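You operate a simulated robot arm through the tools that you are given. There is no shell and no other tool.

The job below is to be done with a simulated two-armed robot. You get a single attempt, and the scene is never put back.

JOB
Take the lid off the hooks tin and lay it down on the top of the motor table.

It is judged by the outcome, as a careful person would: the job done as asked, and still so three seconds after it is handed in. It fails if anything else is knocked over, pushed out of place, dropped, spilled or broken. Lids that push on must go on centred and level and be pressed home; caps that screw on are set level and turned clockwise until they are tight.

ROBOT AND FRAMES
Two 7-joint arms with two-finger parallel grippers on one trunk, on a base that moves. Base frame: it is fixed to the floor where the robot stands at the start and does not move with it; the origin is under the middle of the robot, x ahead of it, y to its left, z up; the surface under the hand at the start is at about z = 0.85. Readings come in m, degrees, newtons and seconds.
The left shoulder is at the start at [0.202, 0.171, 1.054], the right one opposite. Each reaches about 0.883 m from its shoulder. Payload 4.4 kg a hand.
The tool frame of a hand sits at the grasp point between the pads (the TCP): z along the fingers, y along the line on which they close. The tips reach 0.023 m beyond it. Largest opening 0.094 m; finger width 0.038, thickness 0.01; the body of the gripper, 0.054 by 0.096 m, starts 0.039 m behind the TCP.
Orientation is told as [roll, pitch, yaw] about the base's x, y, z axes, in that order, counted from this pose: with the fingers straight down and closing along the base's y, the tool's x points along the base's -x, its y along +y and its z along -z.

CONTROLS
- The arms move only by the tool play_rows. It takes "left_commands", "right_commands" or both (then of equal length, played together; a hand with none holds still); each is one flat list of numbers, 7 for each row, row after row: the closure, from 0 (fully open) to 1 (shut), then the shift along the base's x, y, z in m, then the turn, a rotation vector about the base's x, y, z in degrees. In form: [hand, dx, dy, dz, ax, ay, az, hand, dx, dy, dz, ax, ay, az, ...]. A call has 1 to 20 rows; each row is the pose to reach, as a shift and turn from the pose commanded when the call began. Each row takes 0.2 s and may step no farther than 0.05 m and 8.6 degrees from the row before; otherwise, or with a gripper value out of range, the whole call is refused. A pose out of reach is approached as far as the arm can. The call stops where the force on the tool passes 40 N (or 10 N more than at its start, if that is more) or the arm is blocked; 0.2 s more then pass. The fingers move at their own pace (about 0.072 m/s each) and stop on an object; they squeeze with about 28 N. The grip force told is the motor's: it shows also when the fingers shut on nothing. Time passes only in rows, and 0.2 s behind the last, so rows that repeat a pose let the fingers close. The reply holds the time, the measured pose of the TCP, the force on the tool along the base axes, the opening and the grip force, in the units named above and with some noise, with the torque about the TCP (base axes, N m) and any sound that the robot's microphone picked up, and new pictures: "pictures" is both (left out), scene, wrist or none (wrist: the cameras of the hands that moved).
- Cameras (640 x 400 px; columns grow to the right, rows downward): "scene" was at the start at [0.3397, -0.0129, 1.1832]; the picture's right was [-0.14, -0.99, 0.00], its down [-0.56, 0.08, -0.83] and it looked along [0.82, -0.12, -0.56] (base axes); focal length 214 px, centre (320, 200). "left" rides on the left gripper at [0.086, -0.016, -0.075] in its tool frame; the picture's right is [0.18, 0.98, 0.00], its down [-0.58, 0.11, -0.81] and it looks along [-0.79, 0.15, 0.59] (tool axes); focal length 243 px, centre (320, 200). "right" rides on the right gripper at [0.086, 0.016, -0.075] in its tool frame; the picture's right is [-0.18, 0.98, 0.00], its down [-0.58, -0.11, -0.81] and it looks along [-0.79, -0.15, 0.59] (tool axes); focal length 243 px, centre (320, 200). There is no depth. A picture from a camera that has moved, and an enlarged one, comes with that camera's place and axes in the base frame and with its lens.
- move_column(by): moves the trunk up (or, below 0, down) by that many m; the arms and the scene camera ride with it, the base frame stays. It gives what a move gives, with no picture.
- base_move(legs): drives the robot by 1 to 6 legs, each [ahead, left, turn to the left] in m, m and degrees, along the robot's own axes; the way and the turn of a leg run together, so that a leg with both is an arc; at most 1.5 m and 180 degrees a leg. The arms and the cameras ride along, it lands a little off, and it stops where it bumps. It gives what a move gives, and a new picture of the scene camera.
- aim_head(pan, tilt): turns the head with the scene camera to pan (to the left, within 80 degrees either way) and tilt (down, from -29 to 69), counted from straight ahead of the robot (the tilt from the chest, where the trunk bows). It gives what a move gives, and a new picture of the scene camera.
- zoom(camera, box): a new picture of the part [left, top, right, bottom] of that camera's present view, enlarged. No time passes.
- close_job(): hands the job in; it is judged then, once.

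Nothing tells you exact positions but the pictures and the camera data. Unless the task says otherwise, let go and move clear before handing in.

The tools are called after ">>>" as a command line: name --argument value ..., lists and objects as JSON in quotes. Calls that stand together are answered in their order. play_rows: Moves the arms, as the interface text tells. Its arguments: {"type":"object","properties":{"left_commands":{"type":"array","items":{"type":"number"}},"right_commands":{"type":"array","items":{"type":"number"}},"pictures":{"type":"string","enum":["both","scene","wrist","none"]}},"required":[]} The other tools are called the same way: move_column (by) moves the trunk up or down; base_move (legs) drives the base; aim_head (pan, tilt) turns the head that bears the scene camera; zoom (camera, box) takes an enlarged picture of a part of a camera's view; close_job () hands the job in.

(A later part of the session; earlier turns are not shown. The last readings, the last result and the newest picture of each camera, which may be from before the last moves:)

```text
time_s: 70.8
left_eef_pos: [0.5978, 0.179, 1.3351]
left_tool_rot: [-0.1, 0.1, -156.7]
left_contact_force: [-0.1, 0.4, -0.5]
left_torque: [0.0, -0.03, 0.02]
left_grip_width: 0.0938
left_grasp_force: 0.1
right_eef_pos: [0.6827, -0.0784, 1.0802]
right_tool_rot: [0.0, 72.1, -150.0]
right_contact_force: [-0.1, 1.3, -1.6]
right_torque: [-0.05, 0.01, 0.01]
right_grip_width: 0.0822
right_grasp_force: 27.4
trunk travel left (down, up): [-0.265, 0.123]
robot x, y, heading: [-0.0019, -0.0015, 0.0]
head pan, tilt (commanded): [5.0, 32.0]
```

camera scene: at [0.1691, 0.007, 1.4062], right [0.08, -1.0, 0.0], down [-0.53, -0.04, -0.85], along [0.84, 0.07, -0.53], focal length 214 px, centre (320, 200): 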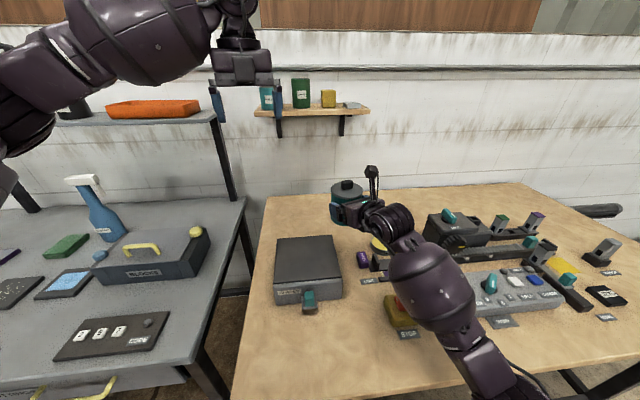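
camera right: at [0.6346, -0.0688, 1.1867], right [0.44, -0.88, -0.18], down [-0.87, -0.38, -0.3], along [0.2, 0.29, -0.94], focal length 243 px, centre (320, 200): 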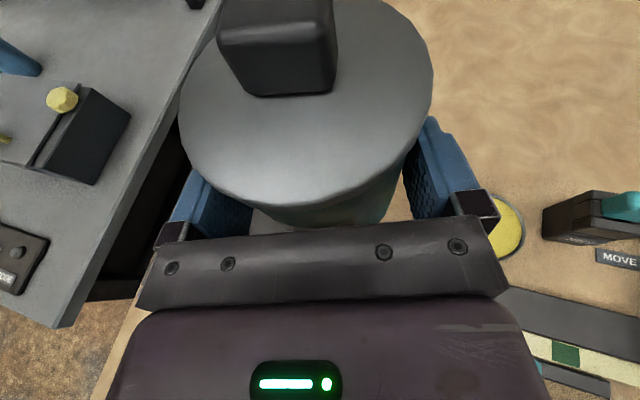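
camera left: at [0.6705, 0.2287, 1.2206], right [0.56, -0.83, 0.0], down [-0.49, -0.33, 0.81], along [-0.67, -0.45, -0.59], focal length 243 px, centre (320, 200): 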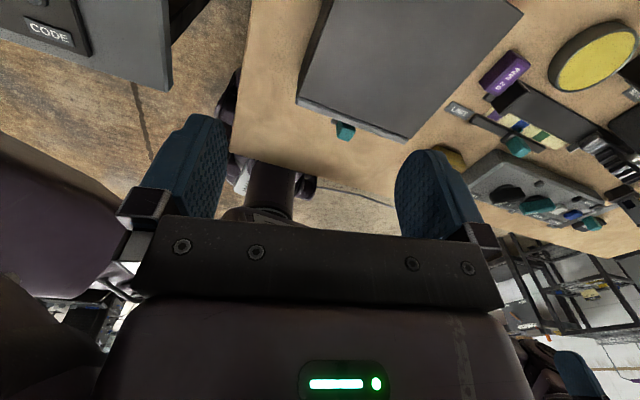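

The commanded pose resets to the reached one, so I'll work from measured positions. I'll move the right hand to about (0.70, -0.025, 1.06), between both arms' comfortable ranges.

>>> play_rows --right_commands '[1, 0.005, 0.01, -0.004, 0, 0, 0, 1, 0.009, 0.022, -0.008, 0, 0, 0, 1, 0.013, 0.035, -0.012, 0, 0, 0, 1, 0.017, 0.046, -0.017, 0, 0, 0, 1, 0.017, 0.053, -0.02, 0, 0, 0, 1, 0.017, 0.053, -0.02, 0, 0, 0]' --pictures "both"

```text
time_s: 72.2
left_eef_pos: [0.5964, 0.1778, 1.3361]
left_tool_rot: [-0.2, 0.0, -156.6]
left_contact_force: [-0.6, -0.7, -0.2]
left_torque: [-0.01, 0.0, 0.01]
left_grip_width: 0.094
left_grasp_force: 0.0
right_eef_pos: [0.7, -0.0271, 1.0585]
right_tool_rot: [-0.2, 72.0, -150.1]
right_contact_force: [1.0, -0.5, -1.3]
right_torque: [-0.01, 0.05, 0.02]
right_grip_width: 0.082
right_grasp_force: 28.1
trunk travel left (down, up): [-0.265, 0.123]
robot x, y, heading: [0.0012, 0.0025, -0.2]
head pan, tilt (commanded): [5.0, 32.0]
camera scene: at [0.1692, 0.0069, 1.4062], right [0.08, -1.0, 0.0], down [-0.53, -0.04, -0.85], along [0.84, 0.07, -0.53], focal length 214 px, centre (320, 200)
camera right: at [0.6701, -0.0636, 1.1658], right [0.44, -0.88, -0.18], down [-0.87, -0.38, -0.31], along [0.2, 0.29, -0.94], focal length 243 px, centre (320, 200)
```

scene: 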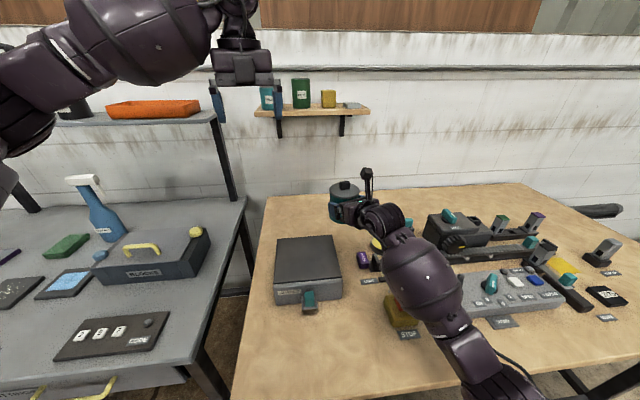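
right: 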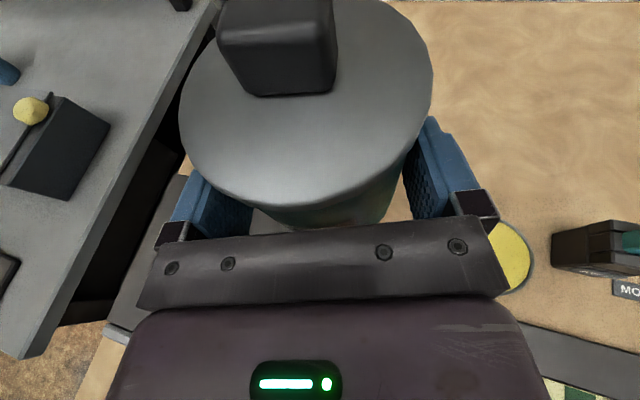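

The right hand is steady. With the left hand flipped, its underside box would crowd the right hand's camera mast, whereas its original yaw (23.5°) clears it. I'll turn the left hand back by 180° where it is, clear of everything.

>>> play_rows --left_commands '[0, 0, 0, 0, 0, 0, -8, 0, 0, 0, 0, 0, 0, -16, 0, 0, 0, 0, 0, 0, -24, 0, 0, 0, 0, 0, 0, -32, 0, 0, 0, 0, 0, 0, -40, 0, 0, 0, 0, 0, 0, -48, 0, 0, 0, 0, 0, 0, -56, 0, 0, 0, 0, 0, 0, -64, 0, 0, 0, 0, 0, 0, -72, 0, 0, 0, 0, 0, 0, -80, 0, 0, 0, 0, 0, 0, -88, 0, 0, 0, 0, 0, 0, -96]' --pictures "none"

>>> play_rows --left_commands '[0, 0, 0, 0, 0, 0, -8, 0, 0, 0, 0, 0, 0, -16, 0, 0, 0, 0, 0, 0, -24, 0, 0, 0, 0, 0, 0, -32, 0, 0, 0, 0, 0, 0, -40, 0, 0, 0, 0, 0, 0, -48, 0, 0, 0, 0, 0, 0, -56, 0, 0, 0, 0, 0, 0, -64, 0, 0, 0, 0, 0, 0, -72, 0, 0, 0, 0, 0, 0, -80, 0, 0, 0, 0, 0, 0, -84]' --pictures "both"

```text
time_s: 74.8
left_eef_pos: [0.5968, 0.1776, 1.3359]
left_tool_rot: [-0.1, 0.1, 107.2]
left_contact_force: [-0.5, 0.1, 0.4]
left_torque: [0.02, -0.02, 0.0]
left_grip_width: 0.0941
left_grasp_force: 0.0
right_eef_pos: [0.7004, -0.0278, 1.0599]
right_tool_rot: [-0.1, 72.1, -150.1]
right_contact_force: [-0.6, -0.6, -2.0]
right_torque: [-0.01, -0.01, 0.01]
right_grip_width: 0.0819
right_grasp_force: 28.3
trunk travel left (down, up): [-0.265, 0.123]
robot x, y, heading: [-0.0014, 0.0015, -0.4]
head pan, tilt (commanded): [5.0, 32.0]
```

```text
time_s: 77.2
left_eef_pos: [0.5976, 0.1777, 1.3365]
left_tool_rot: [-0.1, 0.1, 23.1]
left_contact_force: [0.4, -0.2, 1.0]
left_torque: [0.01, -0.01, 0.02]
left_grip_width: 0.0937
left_grasp_force: 0.1
right_eef_pos: [0.7008, -0.0279, 1.0601]
right_tool_rot: [-0.1, 72.1, -150.1]
right_contact_force: [0.2, -0.3, -1.2]
right_torque: [-0.02, -0.02, 0.0]
right_grip_width: 0.0819
right_grasp_force: 27.8
trunk travel left (down, up): [-0.265, 0.123]
robot x, y, heading: [0.0015, 0.0018, -0.2]
head pan, tilt (commanded): [5.0, 32.0]
camera scene: at [0.1692, 0.0071, 1.4062], right [0.08, -1.0, 0.0], down [-0.53, -0.04, -0.85], along [0.84, 0.07, -0.53], focal length 214 px, centre (320, 200)
camera left: at [0.5249, 0.1293, 1.4105], right [-0.56, 0.83, 0.0], down [0.49, 0.33, 0.81], along [0.67, 0.45, -0.59], focal length 243 px, centre (320, 200)
```

scene: 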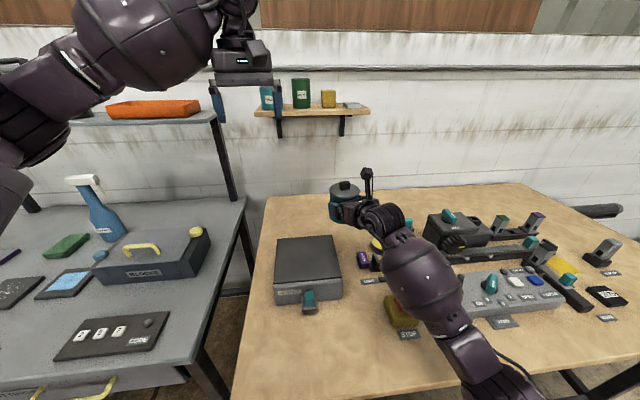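
left: 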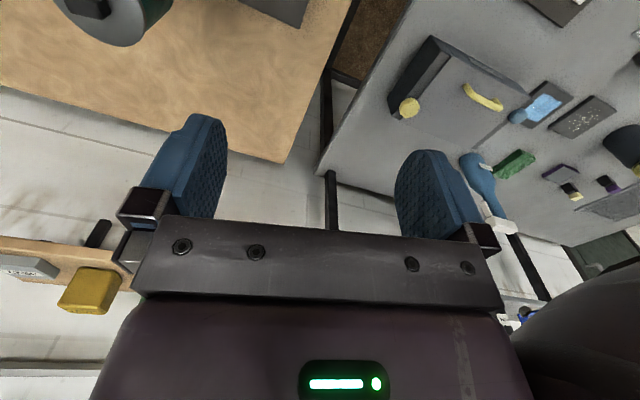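

>>> zoom --camera "scene" --box '[315, 155, 405, 235]'

>>> zoom --camera "left" --box '[40, 0, 200, 100]'

```text
5.00 times, centred on (360, 195) of scene
camera zoom: at [0.1692, 0.0071, 1.4062], right [0.08, -1.0, 0.0], down [-0.53, -0.04, -0.85], along [0.84, 0.07, -0.53], focal length 1072 px, centre (120, 225)
```

zoom: 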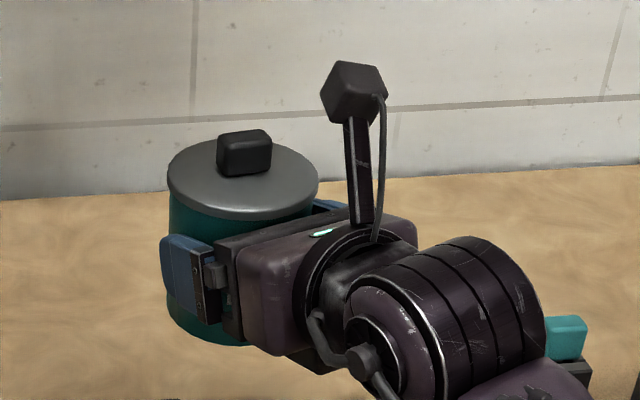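

```text
4.00 times, centred on (120, 50) of left
camera zoom: at [0.5249, 0.1293, 1.4105], right [-0.56, 0.83, 0.0], down [0.49, 0.33, 0.81], along [0.67, 0.45, -0.59], focal length 970 px, centre (1120, 800)
```

zoom: 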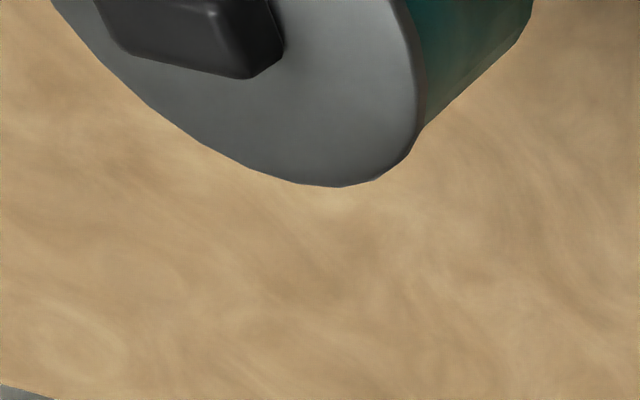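

The knob yaw is still about 23.4° and the knob is near (0.716, -0.018) in the air. I'll bring the left hand down beside it at a safe height, then slide over.

>>> play_rows --left_commands '[0, 0.01, -0.007, -0.034, 0, 0, 0.1, 0, 0.021, -0.014, -0.068, 0, 0, 0.2, 0, 0.032, -0.021, -0.1, 0, 0, 0.3, 0, 0.042, -0.028, -0.137, 0, 0, 0.4, 0, 0.042, -0.028, -0.137, 0, 0, 0.4]' --pictures "both"

```text
time_s: 78.4
left_eef_pos: [0.6401, 0.1508, 1.2007]
left_tool_rot: [-0.2, 0.0, 23.6]
left_contact_force: [-1.0, 0.5, 0.4]
left_torque: [0.0, -0.02, -0.02]
left_grip_width: 0.0941
left_grasp_force: 0.1
right_eef_pos: [0.7001, -0.0274, 1.0599]
right_tool_rot: [-0.1, 72.1, -150.0]
right_contact_force: [0.4, -0.7, -1.1]
right_torque: [-0.05, -0.01, 0.0]
right_grip_width: 0.0821
right_grasp_force: 27.7
trunk travel left (down, up): [-0.265, 0.123]
robot x, y, heading: [0.0019, -0.0012, -0.0]
head pan, tilt (commanded): [5.0, 32.0]
camera scene: at [0.1685, 0.0071, 1.4064], right [0.08, -1.0, 0.0], down [-0.53, -0.04, -0.85], along [0.85, 0.07, -0.53], focal length 214 px, centre (320, 200)
camera left: at [0.5667, 0.101, 1.2745], right [-0.56, 0.83, 0.0], down [0.49, 0.34, 0.81], along [0.67, 0.45, -0.59], focal length 243 px, centre (320, 200)
```

scene: 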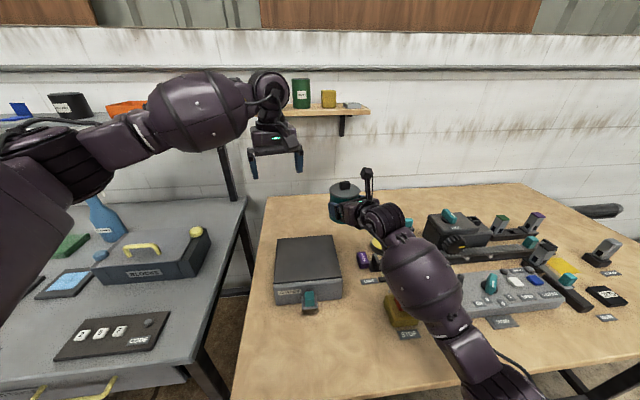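
left: 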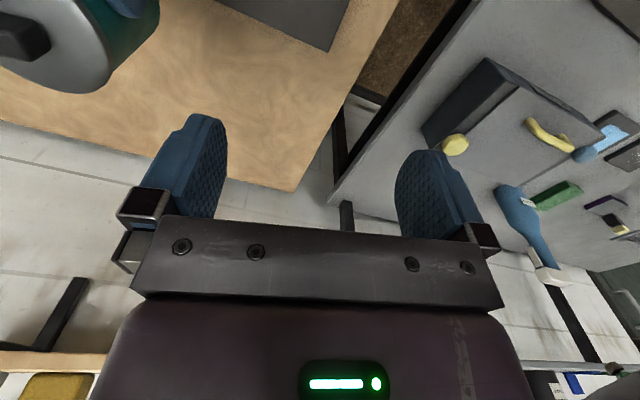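

>>> play_rows --left_commands '[0, 0.013, -0.029, 0, 0, 0, 0, 0, 0.026, -0.057, 0, 0, 0, 0, 0, 0.039, -0.086, 0, 0, 0, 0, 0, 0.052, -0.115, 0, 0, 0, 0, 0, 0.052, -0.115, 0, 0, 0, 0]' --pictures "both"

>>> zoom --camera "scene" --box '[290, 90, 430, 240]'

```text
time_s: 79.6
left_eef_pos: [0.6905, 0.0352, 1.1998]
left_tool_rot: [-0.2, 0.2, 23.6]
left_contact_force: [0.7, -0.5, 0.0]
left_torque: [0.0, -0.02, -0.04]
left_grip_width: 0.0941
left_grasp_force: 0.0
right_eef_pos: [0.6989, -0.026, 1.0589]
right_tool_rot: [0.0, 72.2, -150.0]
right_contact_force: [0.3, 0.6, -1.6]
right_torque: [-0.02, 0.05, -0.01]
right_grip_width: 0.0819
right_grasp_force: 27.5
trunk travel left (down, up): [-0.265, 0.123]
robot x, y, heading: [-0.0, -0.0038, -0.3]
head pan, tilt (commanded): [5.0, 32.0]
camera scene: at [0.169, 0.0078, 1.4062], right [0.09, -1.0, 0.0], down [-0.53, -0.05, -0.85], along [0.84, 0.07, -0.53], focal length 214 px, centre (320, 200)
camera left: at [0.6188, -0.0145, 1.2742], right [-0.56, 0.83, 0.0], down [0.49, 0.34, 0.81], along [0.67, 0.45, -0.59], focal length 243 px, centre (320, 200)
```

scene: 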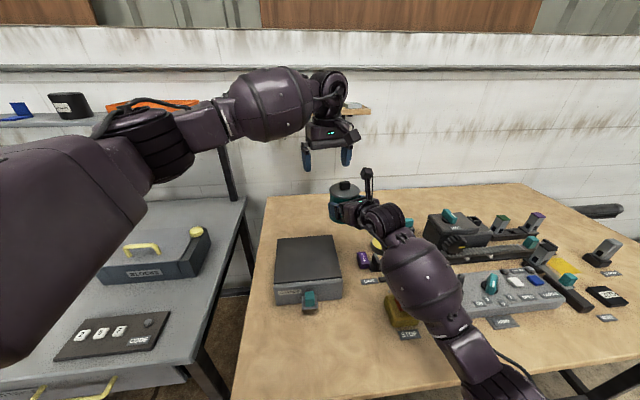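
left: 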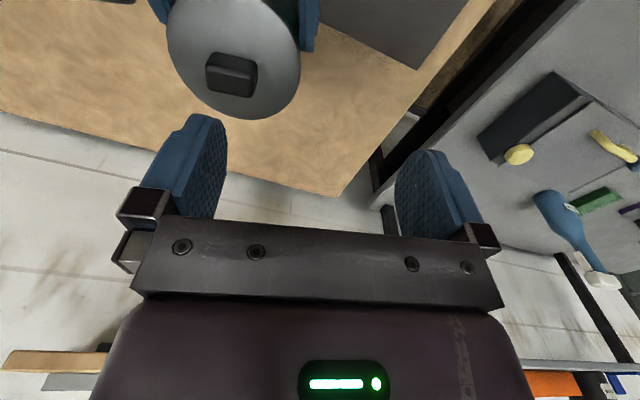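

```text
2.67 times, centred on (360, 165) of scene
camera zoom: at [0.169, 0.0078, 1.4062], right [0.09, -1.0, 0.0], down [-0.53, -0.05, -0.85], along [0.84, 0.07, -0.53], focal length 572 px, centre (213, 293)
```

zoom: 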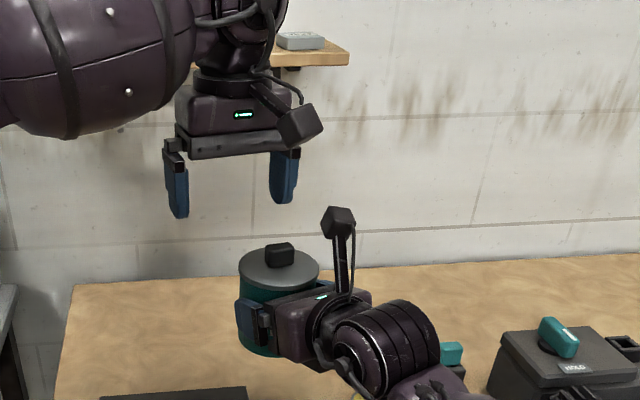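

>>> zoom --camera "left" --box '[150, 0, 330, 130]'

```text
3.08 times, centred on (240, 65) of left
camera zoom: at [0.6188, -0.0145, 1.2742], right [-0.56, 0.83, 0.0], down [0.49, 0.34, 0.81], along [0.67, 0.45, -0.59], focal length 746 px, centre (566, 615)
```

zoom: 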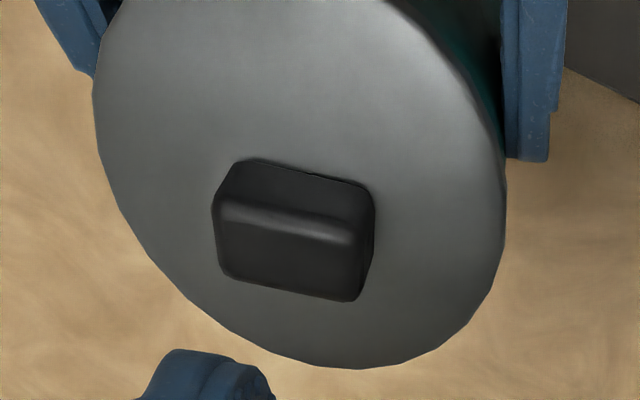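

The knob is at (-2, -57) mm in the left tool frame and its yaw matches. I'll slide over it at this height and check again.

>>> play_rows --left_commands '[0, 0.009, -0.019, 0, 0, 0, 0, 0, 0.018, -0.037, 0, 0, 0, 0, 0, 0.0244, -0.0516, 0, 0, 0, 0, 0, 0.0244, -0.0516, 0, 0, 0, 0]' --pictures "both"

>>> zoom --camera "left" --box '[230, 0, 410, 130]'

>>> zoom --camera "scene" --box '[290, 90, 430, 240]'

```text
time_s: 80.6
left_eef_pos: [0.7173, -0.0153, 1.1989]
left_tool_rot: [-0.1, 0.0, 23.6]
left_contact_force: [0.1, 0.5, -1.3]
left_torque: [0.02, 0.02, 0.01]
left_grip_width: 0.094
left_grasp_force: 0.1
right_eef_pos: [0.7, -0.027, 1.0589]
right_tool_rot: [0.0, 72.1, -150.1]
right_contact_force: [-0.5, -0.6, -0.7]
right_torque: [-0.01, 0.0, -0.02]
right_grip_width: 0.0818
right_grasp_force: 27.6
trunk travel left (down, up): [-0.265, 0.123]
robot x, y, heading: [-0.0011, 0.0008, -0.1]
head pan, tilt (commanded): [5.0, 32.0]
camera scene: at [0.1691, 0.0075, 1.4062], right [0.08, -1.0, 0.0], down [-0.53, -0.05, -0.85], along [0.84, 0.07, -0.53], focal length 214 px, centre (320, 200)
camera left: at [0.6448, -0.0661, 1.2726], right [-0.56, 0.83, 0.0], down [0.49, 0.34, 0.81], along [0.67, 0.45, -0.59], focal length 243 px, centre (320, 200)
```

scene: 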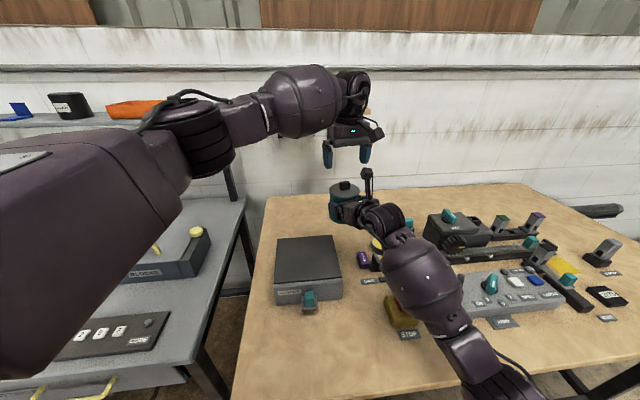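
left: 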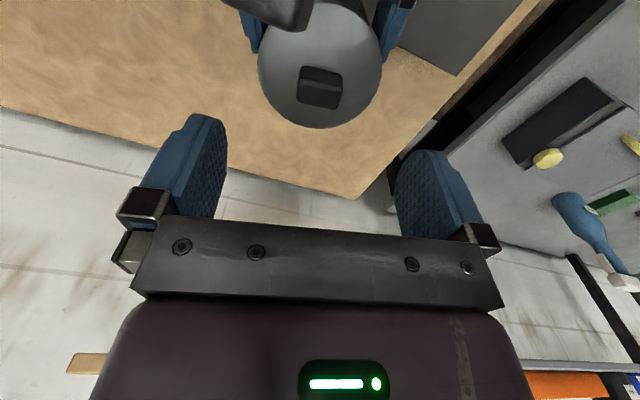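

```text
3.08 times, centred on (320, 65) of left
camera zoom: at [0.6448, -0.0661, 1.2726], right [-0.56, 0.83, 0.0], down [0.49, 0.34, 0.81], along [0.67, 0.45, -0.59], focal length 746 px, centre (320, 615)
```

zoom: 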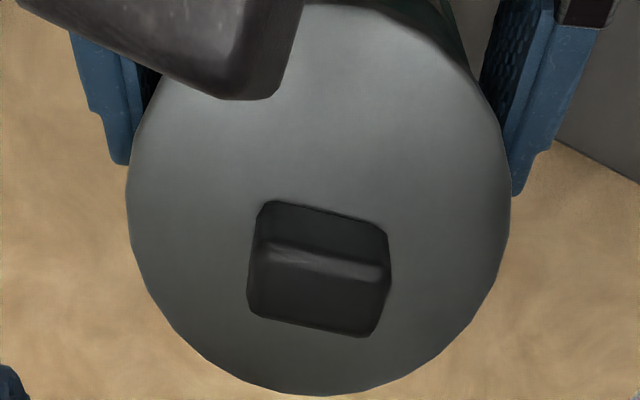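

```text
2.67 times, centred on (360, 165) of scene
camera zoom: at [0.1691, 0.0075, 1.4062], right [0.08, -1.0, 0.0], down [-0.53, -0.05, -0.85], along [0.84, 0.07, -0.53], focal length 572 px, centre (213, 293)
```

zoom: 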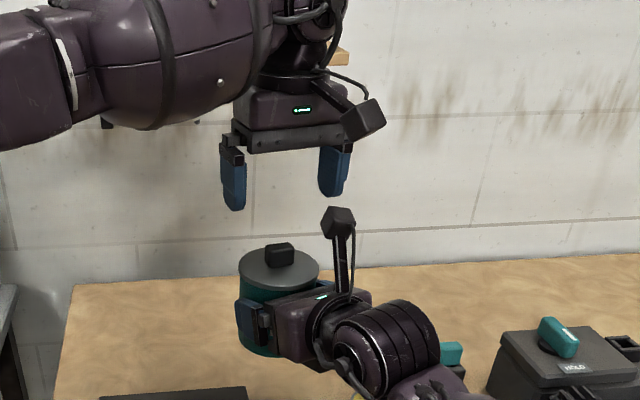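

The knob is centred under the left hand to within 1 mm. The left camera box should pass about 1 cm nearer to me than the right hand's mast. I'll descend in two stages, starting with 35 mm.

>>> play_rows --left_commands '[0, 0, 0, -0.012, 0, 0, 0, 0, 0, 0, -0.024, 0, 0, 0, 0, 0, 0, -0.035, 0, 0, 0, 0, 0, 0, -0.035, 0, 0, 0]' --pictures "both"

>>> zoom --camera "scene" --box '[310, 110, 410, 220]'

>>> zoom --camera "left" --box '[180, 0, 460, 200]'

```text
time_s: 81.6
left_eef_pos: [0.7175, -0.0152, 1.1642]
left_tool_rot: [-0.1, 0.0, 23.7]
left_contact_force: [0.6, -0.2, 0.4]
left_torque: [-0.03, 0.04, -0.02]
left_grip_width: 0.0941
left_grasp_force: 0.1
right_eef_pos: [0.6993, -0.0266, 1.0586]
right_tool_rot: [-0.1, 72.2, -150.1]
right_contact_force: [-1.0, -0.5, -1.6]
right_torque: [-0.01, 0.02, -0.02]
right_grip_width: 0.0817
right_grasp_force: 28.1
trunk travel left (down, up): [-0.265, 0.123]
robot x, y, heading: [-0.0014, -0.0014, -0.3]
head pan, tilt (commanded): [5.0, 32.0]
camera scene: at [0.169, 0.007, 1.4063], right [0.08, -1.0, 0.0], down [-0.53, -0.04, -0.85], along [0.84, 0.07, -0.53], focal length 214 px, centre (320, 200)
camera left: at [0.6434, -0.0655, 1.2386], right [-0.56, 0.83, 0.0], down [0.49, 0.34, 0.81], along [0.67, 0.45, -0.59], focal length 243 px, centre (320, 200)
```

scene: 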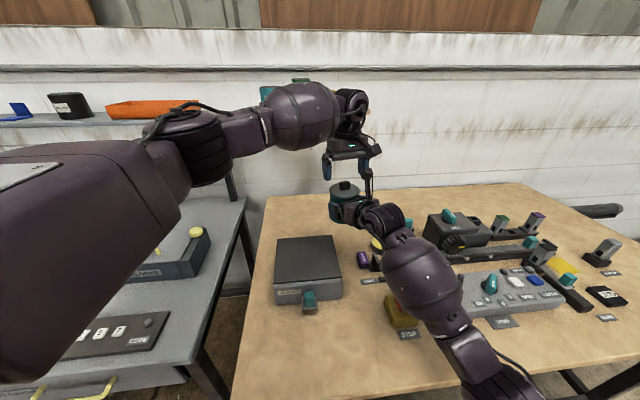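
left: 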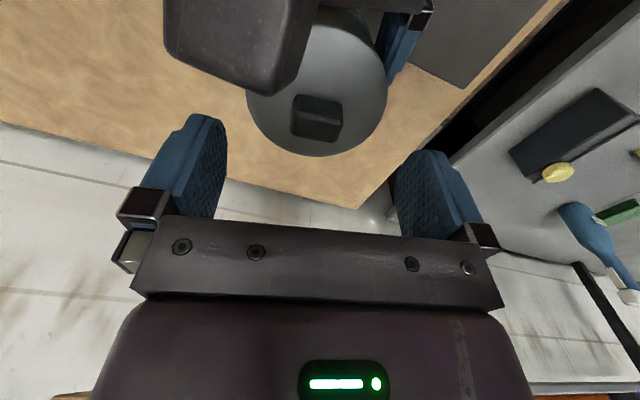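

```text
3.64 times, centred on (360, 165) of scene
camera zoom: at [0.169, 0.007, 1.4063], right [0.08, -1.0, 0.0], down [-0.53, -0.04, -0.85], along [0.84, 0.07, -0.53], focal length 780 px, centre (174, 327)
```

zoom: 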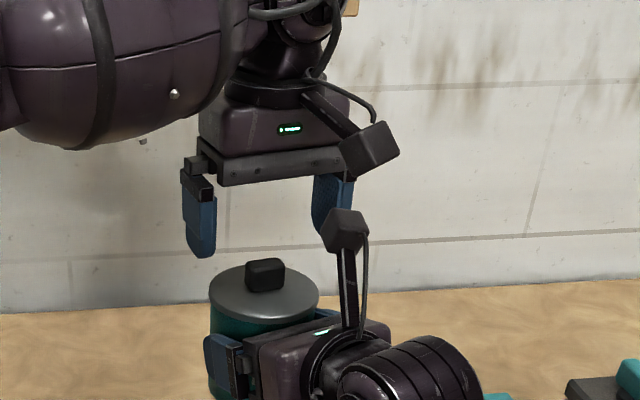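

```text
2.00 times, centred on (320, 100) of left
camera zoom: at [0.6434, -0.0655, 1.2386], right [-0.56, 0.83, 0.0], down [0.49, 0.34, 0.81], along [0.67, 0.45, -0.59], focal length 485 px, centre (320, 400)
```

zoom: 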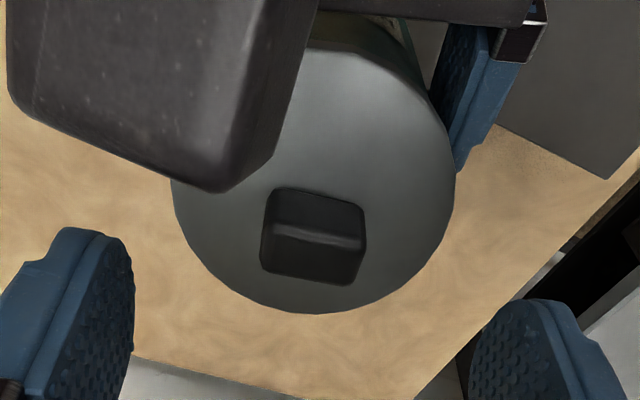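

Clearances look as predicted. I'll shift the left hand 4 mm away from the mast (the pads are wide enough for that) and descend the last 27 mm around the knob.

>>> play_rows --left_commands '[0, 0.0037, 0.0016, -0.004, 0, 0, 0, 0, 0.0037, 0.0016, -0.012, 0, 0, 0, 0, 0.0037, 0.0016, -0.02, 0, 0, 0, 0, 0.0037, 0.0016, -0.027, 0, 0, 0, 0, 0.0037, 0.0016, -0.027, 0, 0, 0]' --pictures "both"

>>> zoom --camera "scene" --box '[310, 110, 410, 220]'

>>> zoom --camera "left" --box '[180, 40, 460, 240]'

```text
time_s: 82.8
left_eef_pos: [0.7189, -0.014, 1.1378]
left_tool_rot: [-0.2, 0.1, 23.8]
left_contact_force: [-0.3, -0.3, -0.9]
left_torque: [0.03, 0.02, 0.01]
left_grip_width: 0.094
left_grasp_force: 0.0
right_eef_pos: [0.6994, -0.0274, 1.0584]
right_tool_rot: [-0.1, 72.1, -150.1]
right_contact_force: [-0.6, 1.0, -1.3]
right_torque: [-0.03, 0.04, -0.03]
right_grip_width: 0.0819
right_grasp_force: 27.8
trunk travel left (down, up): [-0.265, 0.123]
robot x, y, heading: [0.0002, 0.0023, -0.1]
head pan, tilt (commanded): [5.0, 32.0]
camera scene: at [0.1691, 0.0071, 1.4062], right [0.08, -1.0, 0.0], down [-0.53, -0.04, -0.85], along [0.84, 0.07, -0.53], focal length 214 px, centre (320, 200)
camera left: at [0.6473, -0.0641, 1.2115], right [-0.56, 0.83, 0.0], down [0.49, 0.34, 0.81], along [0.67, 0.45, -0.59], focal length 243 px, centre (320, 200)
```

scene: 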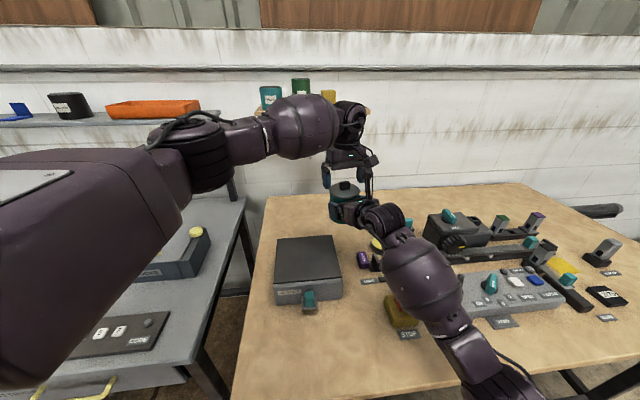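
left: 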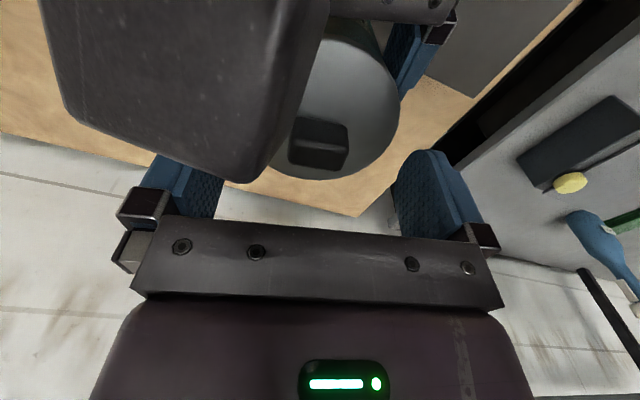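

```text
3.64 times, centred on (360, 165) of scene
camera zoom: at [0.1691, 0.0071, 1.4062], right [0.08, -1.0, 0.0], down [-0.53, -0.04, -0.85], along [0.84, 0.07, -0.53], focal length 780 px, centre (174, 327)
```

zoom: 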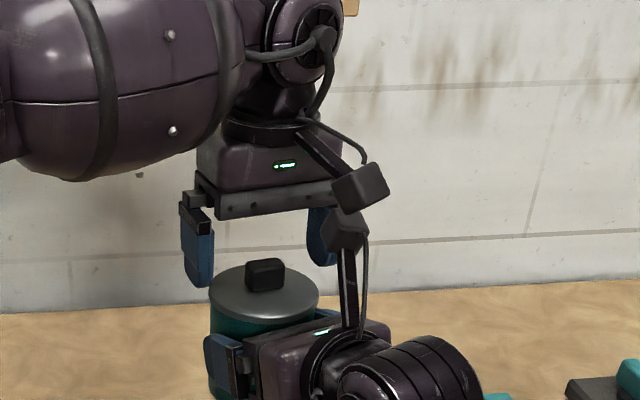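

```text
2.00 times, centred on (320, 140) of left
camera zoom: at [0.6473, -0.0641, 1.2115], right [-0.56, 0.83, 0.0], down [0.49, 0.34, 0.81], along [0.67, 0.45, -0.59], focal length 485 px, centre (320, 320)
```

zoom: 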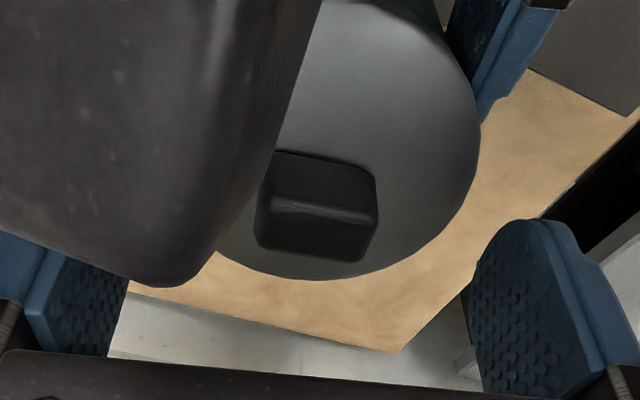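

No contact and the knob is between the pads. I'll go 3 mm lower and close the left hand on the knob.

>>> play_rows --left_commands '[0, 0, 0, -0.003, 0, 0, 0, 1, 0, 0, -0.003, 0, 0, 0, 1, 0, 0, -0.003, 0, 0, 0, 1, 0, 0, -0.003, 0, 0, 0, 1, 0, 0, -0.003, 0, 0, 0, 1, 0, 0, -0.003, 0, 0, 0]' --pictures "both"

>>> zoom --camera "scene" --box '[310, 110, 410, 220]'

```text
time_s: 84.2
left_eef_pos: [0.7196, -0.0135, 1.1344]
left_tool_rot: [-0.1, 0.0, 23.7]
left_contact_force: [0.5, 0.2, 0.5]
left_torque: [0.0, 0.0, -0.03]
left_grip_width: 0.029
left_grasp_force: 28.2
right_eef_pos: [0.6999, -0.0269, 1.0581]
right_tool_rot: [0.0, 72.1, -150.0]
right_contact_force: [0.0, 0.2, -1.9]
right_torque: [-0.02, 0.03, -0.01]
right_grip_width: 0.0818
right_grasp_force: 28.2
trunk travel left (down, up): [-0.265, 0.123]
robot x, y, heading: [-0.0019, -0.0041, -0.0]
head pan, tilt (commanded): [5.0, 32.0]
heard: snap
camera scene: at [0.1691, 0.0071, 1.4062], right [0.08, -1.0, 0.0], down [-0.53, -0.04, -0.85], along [0.84, 0.07, -0.53], focal length 214 px, centre (320, 200)
camera left: at [0.6475, -0.0635, 1.2087], right [-0.56, 0.83, 0.0], down [0.49, 0.34, 0.81], along [0.67, 0.45, -0.59], focal length 243 px, centre (320, 200)
```

scene: 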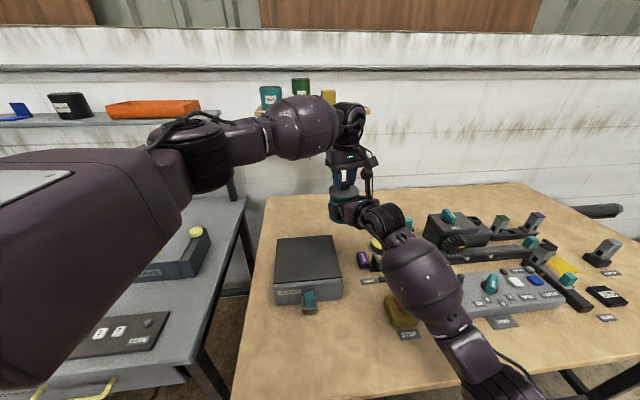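
left: 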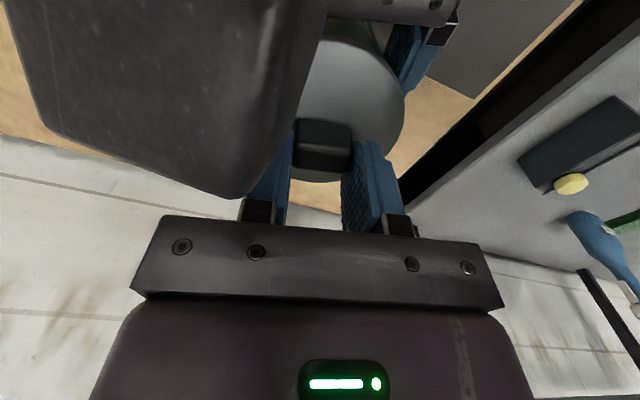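

```text
3.64 times, centred on (360, 165) of scene
camera zoom: at [0.1691, 0.0071, 1.4062], right [0.08, -1.0, 0.0], down [-0.53, -0.04, -0.85], along [0.84, 0.07, -0.53], focal length 780 px, centre (174, 327)
```

zoom: 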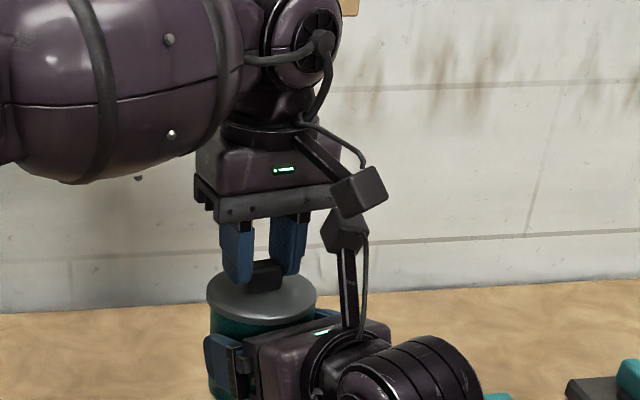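

I gripped the knob and heard a snap, so the lid may have just come loose from its seat. I'll lift the left hand slowly, straight up.

>>> play_rows --left_commands '[1, 0, 0, 0.002, 0, 0, 0, 1, 0, 0, 0.004, 0, 0, 0, 1, 0, 0, 0.007, 0, 0, 0, 1, 0, 0, 0.01, 0, 0, 0, 1, 0, 0, 0.013, 0, 0, 0]' --pictures "both"

>>> zoom --camera "scene" --box '[310, 110, 410, 220]'

```text
time_s: 85.4
left_eef_pos: [0.7188, -0.0134, 1.1474]
left_tool_rot: [-0.1, 0.2, 23.6]
left_contact_force: [0.4, 0.9, 0.2]
left_torque: [0.01, 0.03, 0.04]
left_grip_width: 0.0289
left_grasp_force: 27.8
right_eef_pos: [0.7001, -0.0269, 1.0591]
right_tool_rot: [0.0, 72.1, -150.1]
right_contact_force: [0.6, -0.5, -1.0]
right_torque: [-0.03, 0.05, 0.05]
right_grip_width: 0.0817
right_grasp_force: 28.2
trunk travel left (down, up): [-0.265, 0.123]
robot x, y, heading: [0.001, 0.0016, -0.1]
head pan, tilt (commanded): [5.0, 32.0]
camera scene: at [0.1691, 0.0071, 1.4062], right [0.08, -1.0, 0.0], down [-0.53, -0.04, -0.85], along [0.84, 0.07, -0.53], focal length 214 px, centre (320, 200)
camera left: at [0.6474, -0.064, 1.2217], right [-0.56, 0.83, 0.0], down [0.49, 0.34, 0.81], along [0.67, 0.45, -0.59], focal length 243 px, centre (320, 200)
```

scene: 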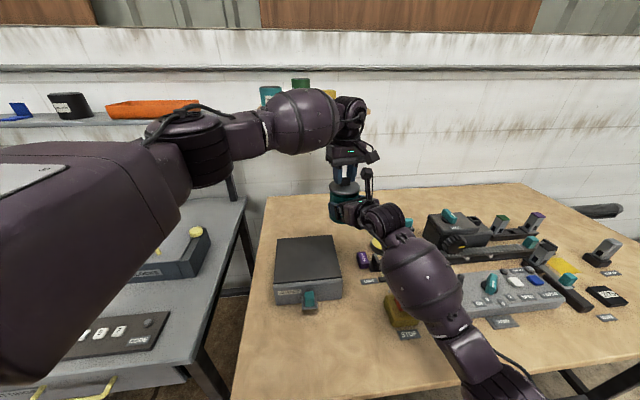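
left: 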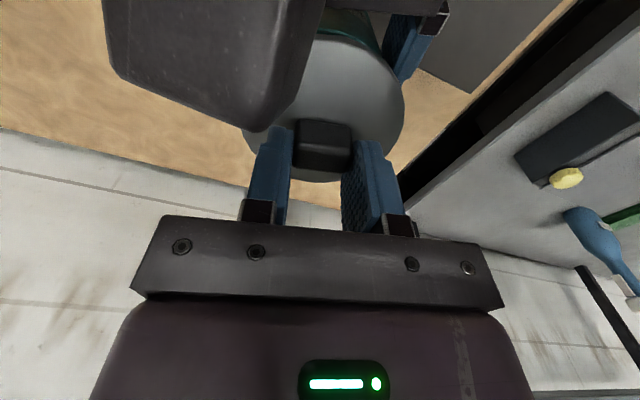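

```text
3.64 times, centred on (360, 165) of scene
camera zoom: at [0.1691, 0.0071, 1.4062], right [0.08, -1.0, 0.0], down [-0.53, -0.04, -0.85], along [0.84, 0.07, -0.53], focal length 780 px, centre (174, 327)
```

zoom: 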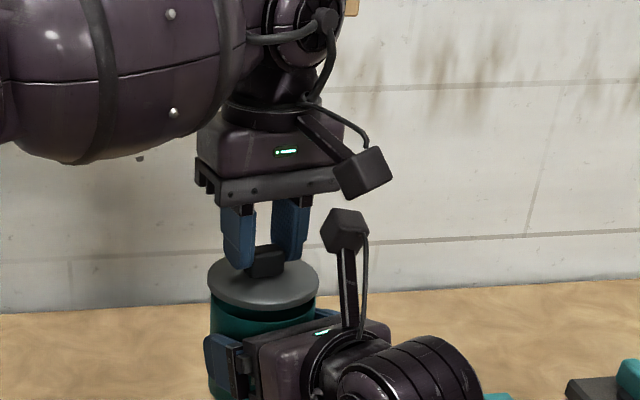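

The lid is rising freely while the tin stays in the right hand. I'll keep lifting until it is well clear.

>>> play_rows --left_commands '[1, 0, 0, 0.01, 0, 0, 0, 1, 0, 0, 0.022, 0, 0, 0, 1, 0, 0, 0.034, 0, 0, 0, 1, 0, 0, 0.046, 0, 0, 0, 1, 0, 0, 0.056, 0, 0, 0, 1, 0, 0, 0.056, 0, 0, 0]' --pictures "both"

>>> zoom --camera "scene" --box '[300, 90, 420, 230]'

```text
time_s: 86.8
left_eef_pos: [0.7204, -0.0134, 1.2027]
left_tool_rot: [0.0, 0.2, 23.8]
left_contact_force: [-0.2, 0.2, 0.1]
left_torque: [0.0, -0.02, -0.02]
left_grip_width: 0.0288
left_grasp_force: 28.0
right_eef_pos: [0.6998, -0.0269, 1.0594]
right_tool_rot: [-0.1, 72.1, -150.2]
right_contact_force: [0.7, 0.0, -0.9]
right_torque: [-0.01, 0.07, 0.0]
right_grip_width: 0.0814
right_grasp_force: 28.4
trunk travel left (down, up): [-0.265, 0.123]
robot x, y, heading: [0.0002, -0.0002, -0.3]
head pan, tilt (commanded): [5.0, 32.0]
camera scene: at [0.1693, 0.0071, 1.4062], right [0.08, -1.0, 0.0], down [-0.53, -0.04, -0.85], along [0.84, 0.07, -0.53], focal length 214 px, centre (320, 200)
camera left: at [0.6476, -0.0645, 1.2773], right [-0.56, 0.83, 0.0], down [0.49, 0.34, 0.81], along [0.67, 0.45, -0.59], focal length 243 px, centre (320, 200)
```

scene: 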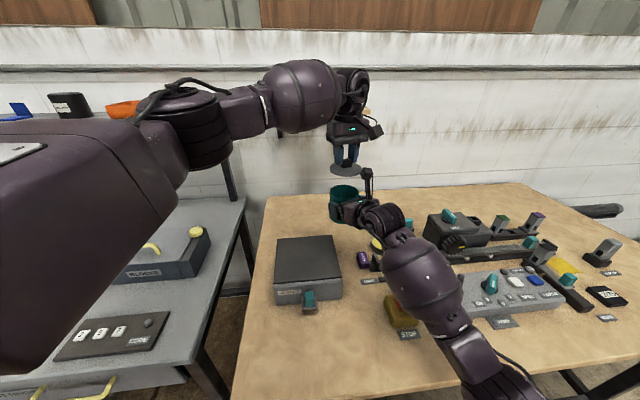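
left: 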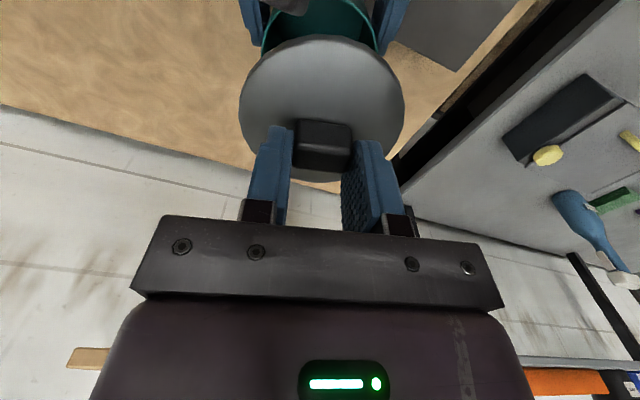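

```text
2.86 times, centred on (360, 160) of scene
camera zoom: at [0.1693, 0.0071, 1.4062], right [0.08, -1.0, 0.0], down [-0.53, -0.04, -0.85], along [0.84, 0.07, -0.53], focal length 613 px, centre (206, 314)
```

zoom: 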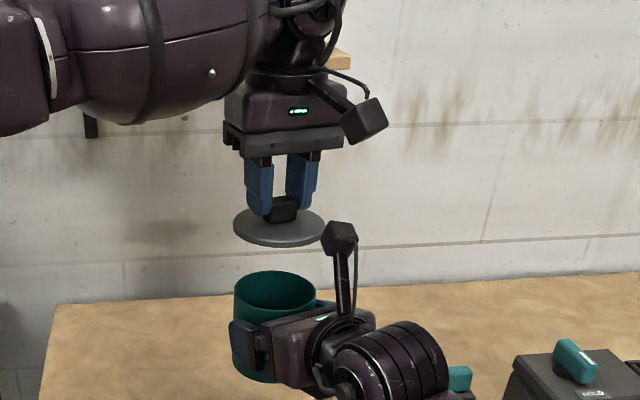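

The lid is off and held by the left hand. I'll move the left hand up and away to the left so the right hand can put the open tin back.

>>> play_rows --left_commands '[1, 0, 0.01, 0.02, 0, 0, 0, 1, -0.01, 0.035, 0.035, 0, 0, 0, 1, -0.025, 0.065, 0.045, 0, 0, 0, 1, -0.04, 0.095, 0.055, 0, 0, 0, 1, -0.055, 0.12, 0.06, 0, 0, 0, 1, -0.07, 0.145, 0.065, 0, 0, 0, 1, -0.085, 0.165, 0.067, 0, 0, 0, 1, -0.095, 0.175, 0.067, 0, 0, 0]' --pictures "both"

>>> zoom --camera "scene" --box '[230, 100, 420, 240]'

```text
time_s: 88.6
left_eef_pos: [0.6242, 0.1605, 1.2712]
left_tool_rot: [-0.2, 0.1, 23.7]
left_contact_force: [-0.1, -0.6, -0.7]
left_torque: [-0.02, 0.01, 0.0]
left_grip_width: 0.0287
left_grasp_force: 28.0
right_eef_pos: [0.6998, -0.0272, 1.0594]
right_tool_rot: [-0.2, 72.1, -150.1]
right_contact_force: [-0.1, -0.2, -0.7]
right_torque: [-0.05, 0.02, 0.01]
right_grip_width: 0.0807
right_grasp_force: 28.2
trunk travel left (down, up): [-0.265, 0.123]
robot x, y, heading: [0.0007, -0.0013, -0.2]
head pan, tilt (commanded): [5.0, 32.0]
camera scene: at [0.169, 0.0073, 1.4062], right [0.08, -1.0, 0.0], down [-0.53, -0.04, -0.85], along [0.84, 0.07, -0.53], focal length 214 px, centre (320, 200)
camera left: at [0.5519, 0.111, 1.3458], right [-0.56, 0.83, 0.0], down [0.49, 0.34, 0.81], along [0.67, 0.45, -0.59], focal length 243 px, centre (320, 200)
```

scene: 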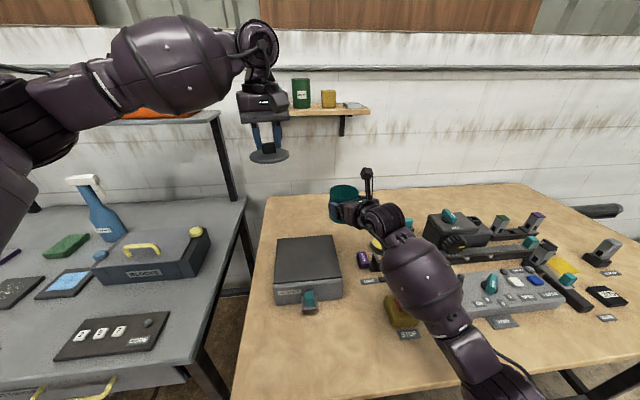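
left: 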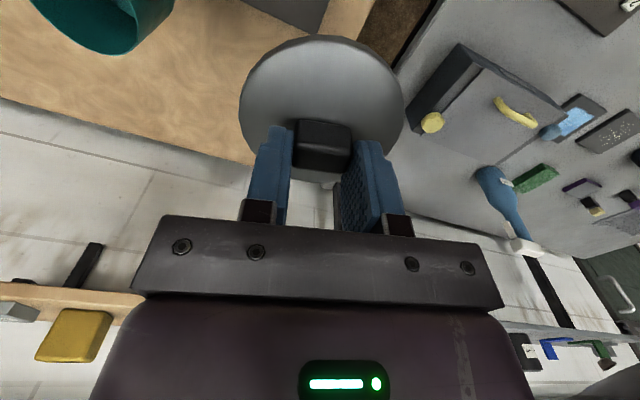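

```text
2.86 times, centred on (325, 170) of scene
camera zoom: at [0.169, 0.0073, 1.4062], right [0.08, -1.0, 0.0], down [-0.53, -0.04, -0.85], along [0.84, 0.07, -0.53], focal length 613 px, centre (306, 286)
```

zoom: 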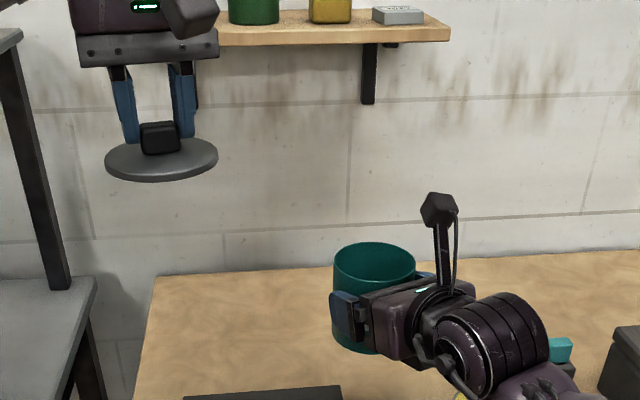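

The right grip width is creeping down (82.5 → 80.7 mm), so the tin may be slowly working out of the fingers. I'll look at it closely before moving; no time passes while zooming.

>>> zoom --camera "right" --box '[100, 0, 520, 260]'

>>> zoom --camera "scene" --box '[320, 160, 400, 240]'

```text
1.52 times, centred on (310, 130) of right
camera zoom: at [0.67, -0.0635, 1.1659], right [0.44, -0.88, -0.18], down [-0.87, -0.38, -0.31], along [0.2, 0.29, -0.94], focal length 370 px, centre (335, 307)
```

zoom: 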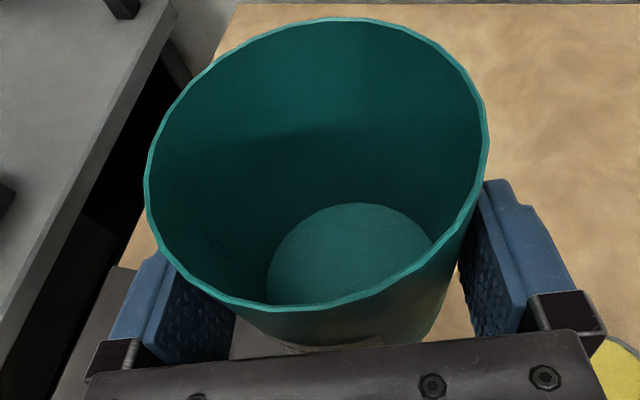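

```text
5.00 times, centred on (360, 200) of scene
camera zoom: at [0.169, 0.0073, 1.4062], right [0.08, -1.0, 0.0], down [-0.53, -0.04, -0.85], along [0.84, 0.07, -0.53], focal length 1072 px, centre (120, 200)
```

zoom: 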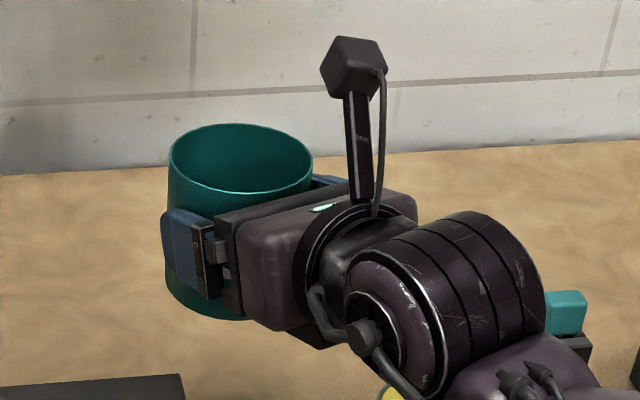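

The tin is upright and empty inside, with only a slight creep. I'll return it to its spot promptly: forward at height, then down to about 12 mm above the table.

>>> play_rows --right_commands '[1, 0.03, 0.0035, -0.001, 0, 0, 0, 1, 0.07, 0.0085, -0.003, 0, 0, 0, 1, 0.11, 0.013, -0.0045, 0, 0, 0, 1, 0.1342, 0.016, -0.0056, 0, 0, 0, 1, 0.1342, 0.016, -0.03, 0, 0, 0, 1, 0.1342, 0.016, -0.065, 0, 0, 0, 1, 0.1342, 0.016, -0.1, 0, 0, 0, 1, 0.1342, 0.016, -0.13, 0, 0, 0, 1, 0.1342, 0.016, -0.1436, 0, 0, 0]' --pictures "both"

>>> zoom --camera "scene" --box '[290, 150, 430, 270]'

>>> zoom --camera "right" --box '[100, 0, 520, 260]'

```text
time_s: 90.6
left_eef_pos: [0.6245, 0.1591, 1.2717]
left_tool_rot: [-0.1, 0.0, 23.7]
left_contact_force: [0.5, 1.0, -0.5]
left_torque: [-0.01, -0.02, -0.03]
left_grip_width: 0.029
left_grasp_force: 28.4
right_eef_pos: [0.8332, -0.012, 0.9149]
right_tool_rot: [-0.1, 72.2, -150.0]
right_contact_force: [0.4, -0.4, -0.5]
right_torque: [0.0, 0.02, 0.0]
right_grip_width: 0.0808
right_grasp_force: 27.8
trunk travel left (down, up): [-0.265, 0.123]
robot x, y, heading: [0.0006, 0.0031, 0.0]
head pan, tilt (commanded): [5.0, 32.0]
camera scene: at [0.1692, 0.007, 1.4062], right [0.08, -1.0, 0.0], down [-0.53, -0.04, -0.85], along [0.84, 0.07, -0.53], focal length 214 px, centre (320, 200)
camera right: at [0.8039, -0.0477, 1.022], right [0.44, -0.88, -0.18], down [-0.87, -0.38, -0.31], along [0.2, 0.29, -0.94], focal length 243 px, centre (320, 200)
```

scene: 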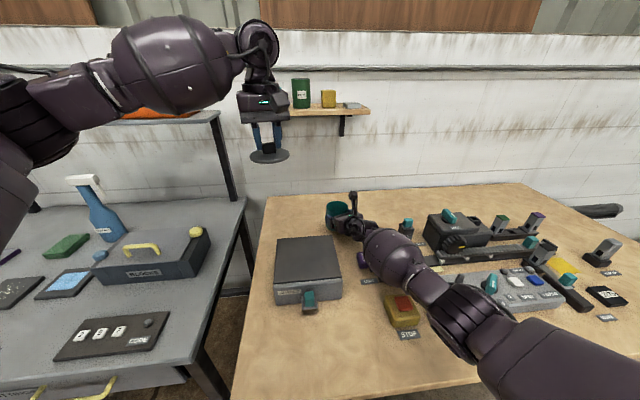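
right: 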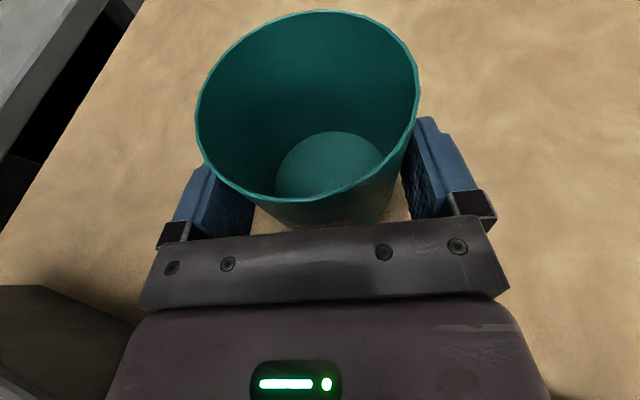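

```text
3.33 times, centred on (360, 210) of scene
camera zoom: at [0.1692, 0.007, 1.4062], right [0.08, -1.0, 0.0], down [-0.53, -0.04, -0.85], along [0.84, 0.07, -0.53], focal length 715 px, centre (187, 167)
```

zoom: 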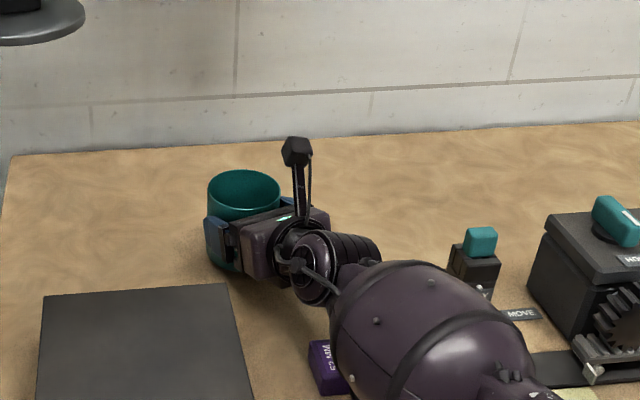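

```text
1.52 times, centred on (310, 130) of right
camera zoom: at [0.8039, -0.0477, 1.022], right [0.44, -0.88, -0.18], down [-0.87, -0.38, -0.31], along [0.2, 0.29, -0.94], focal length 370 px, centre (335, 307)
```

zoom: 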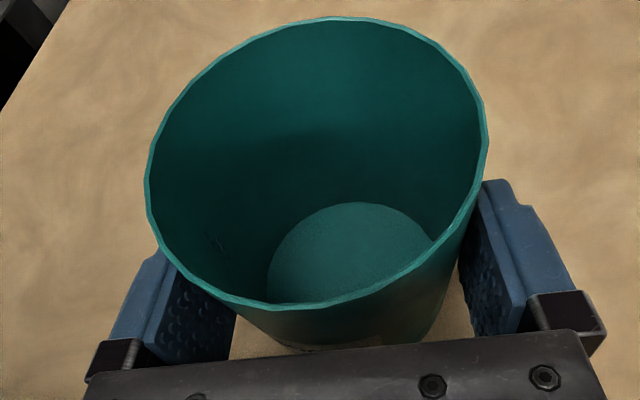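

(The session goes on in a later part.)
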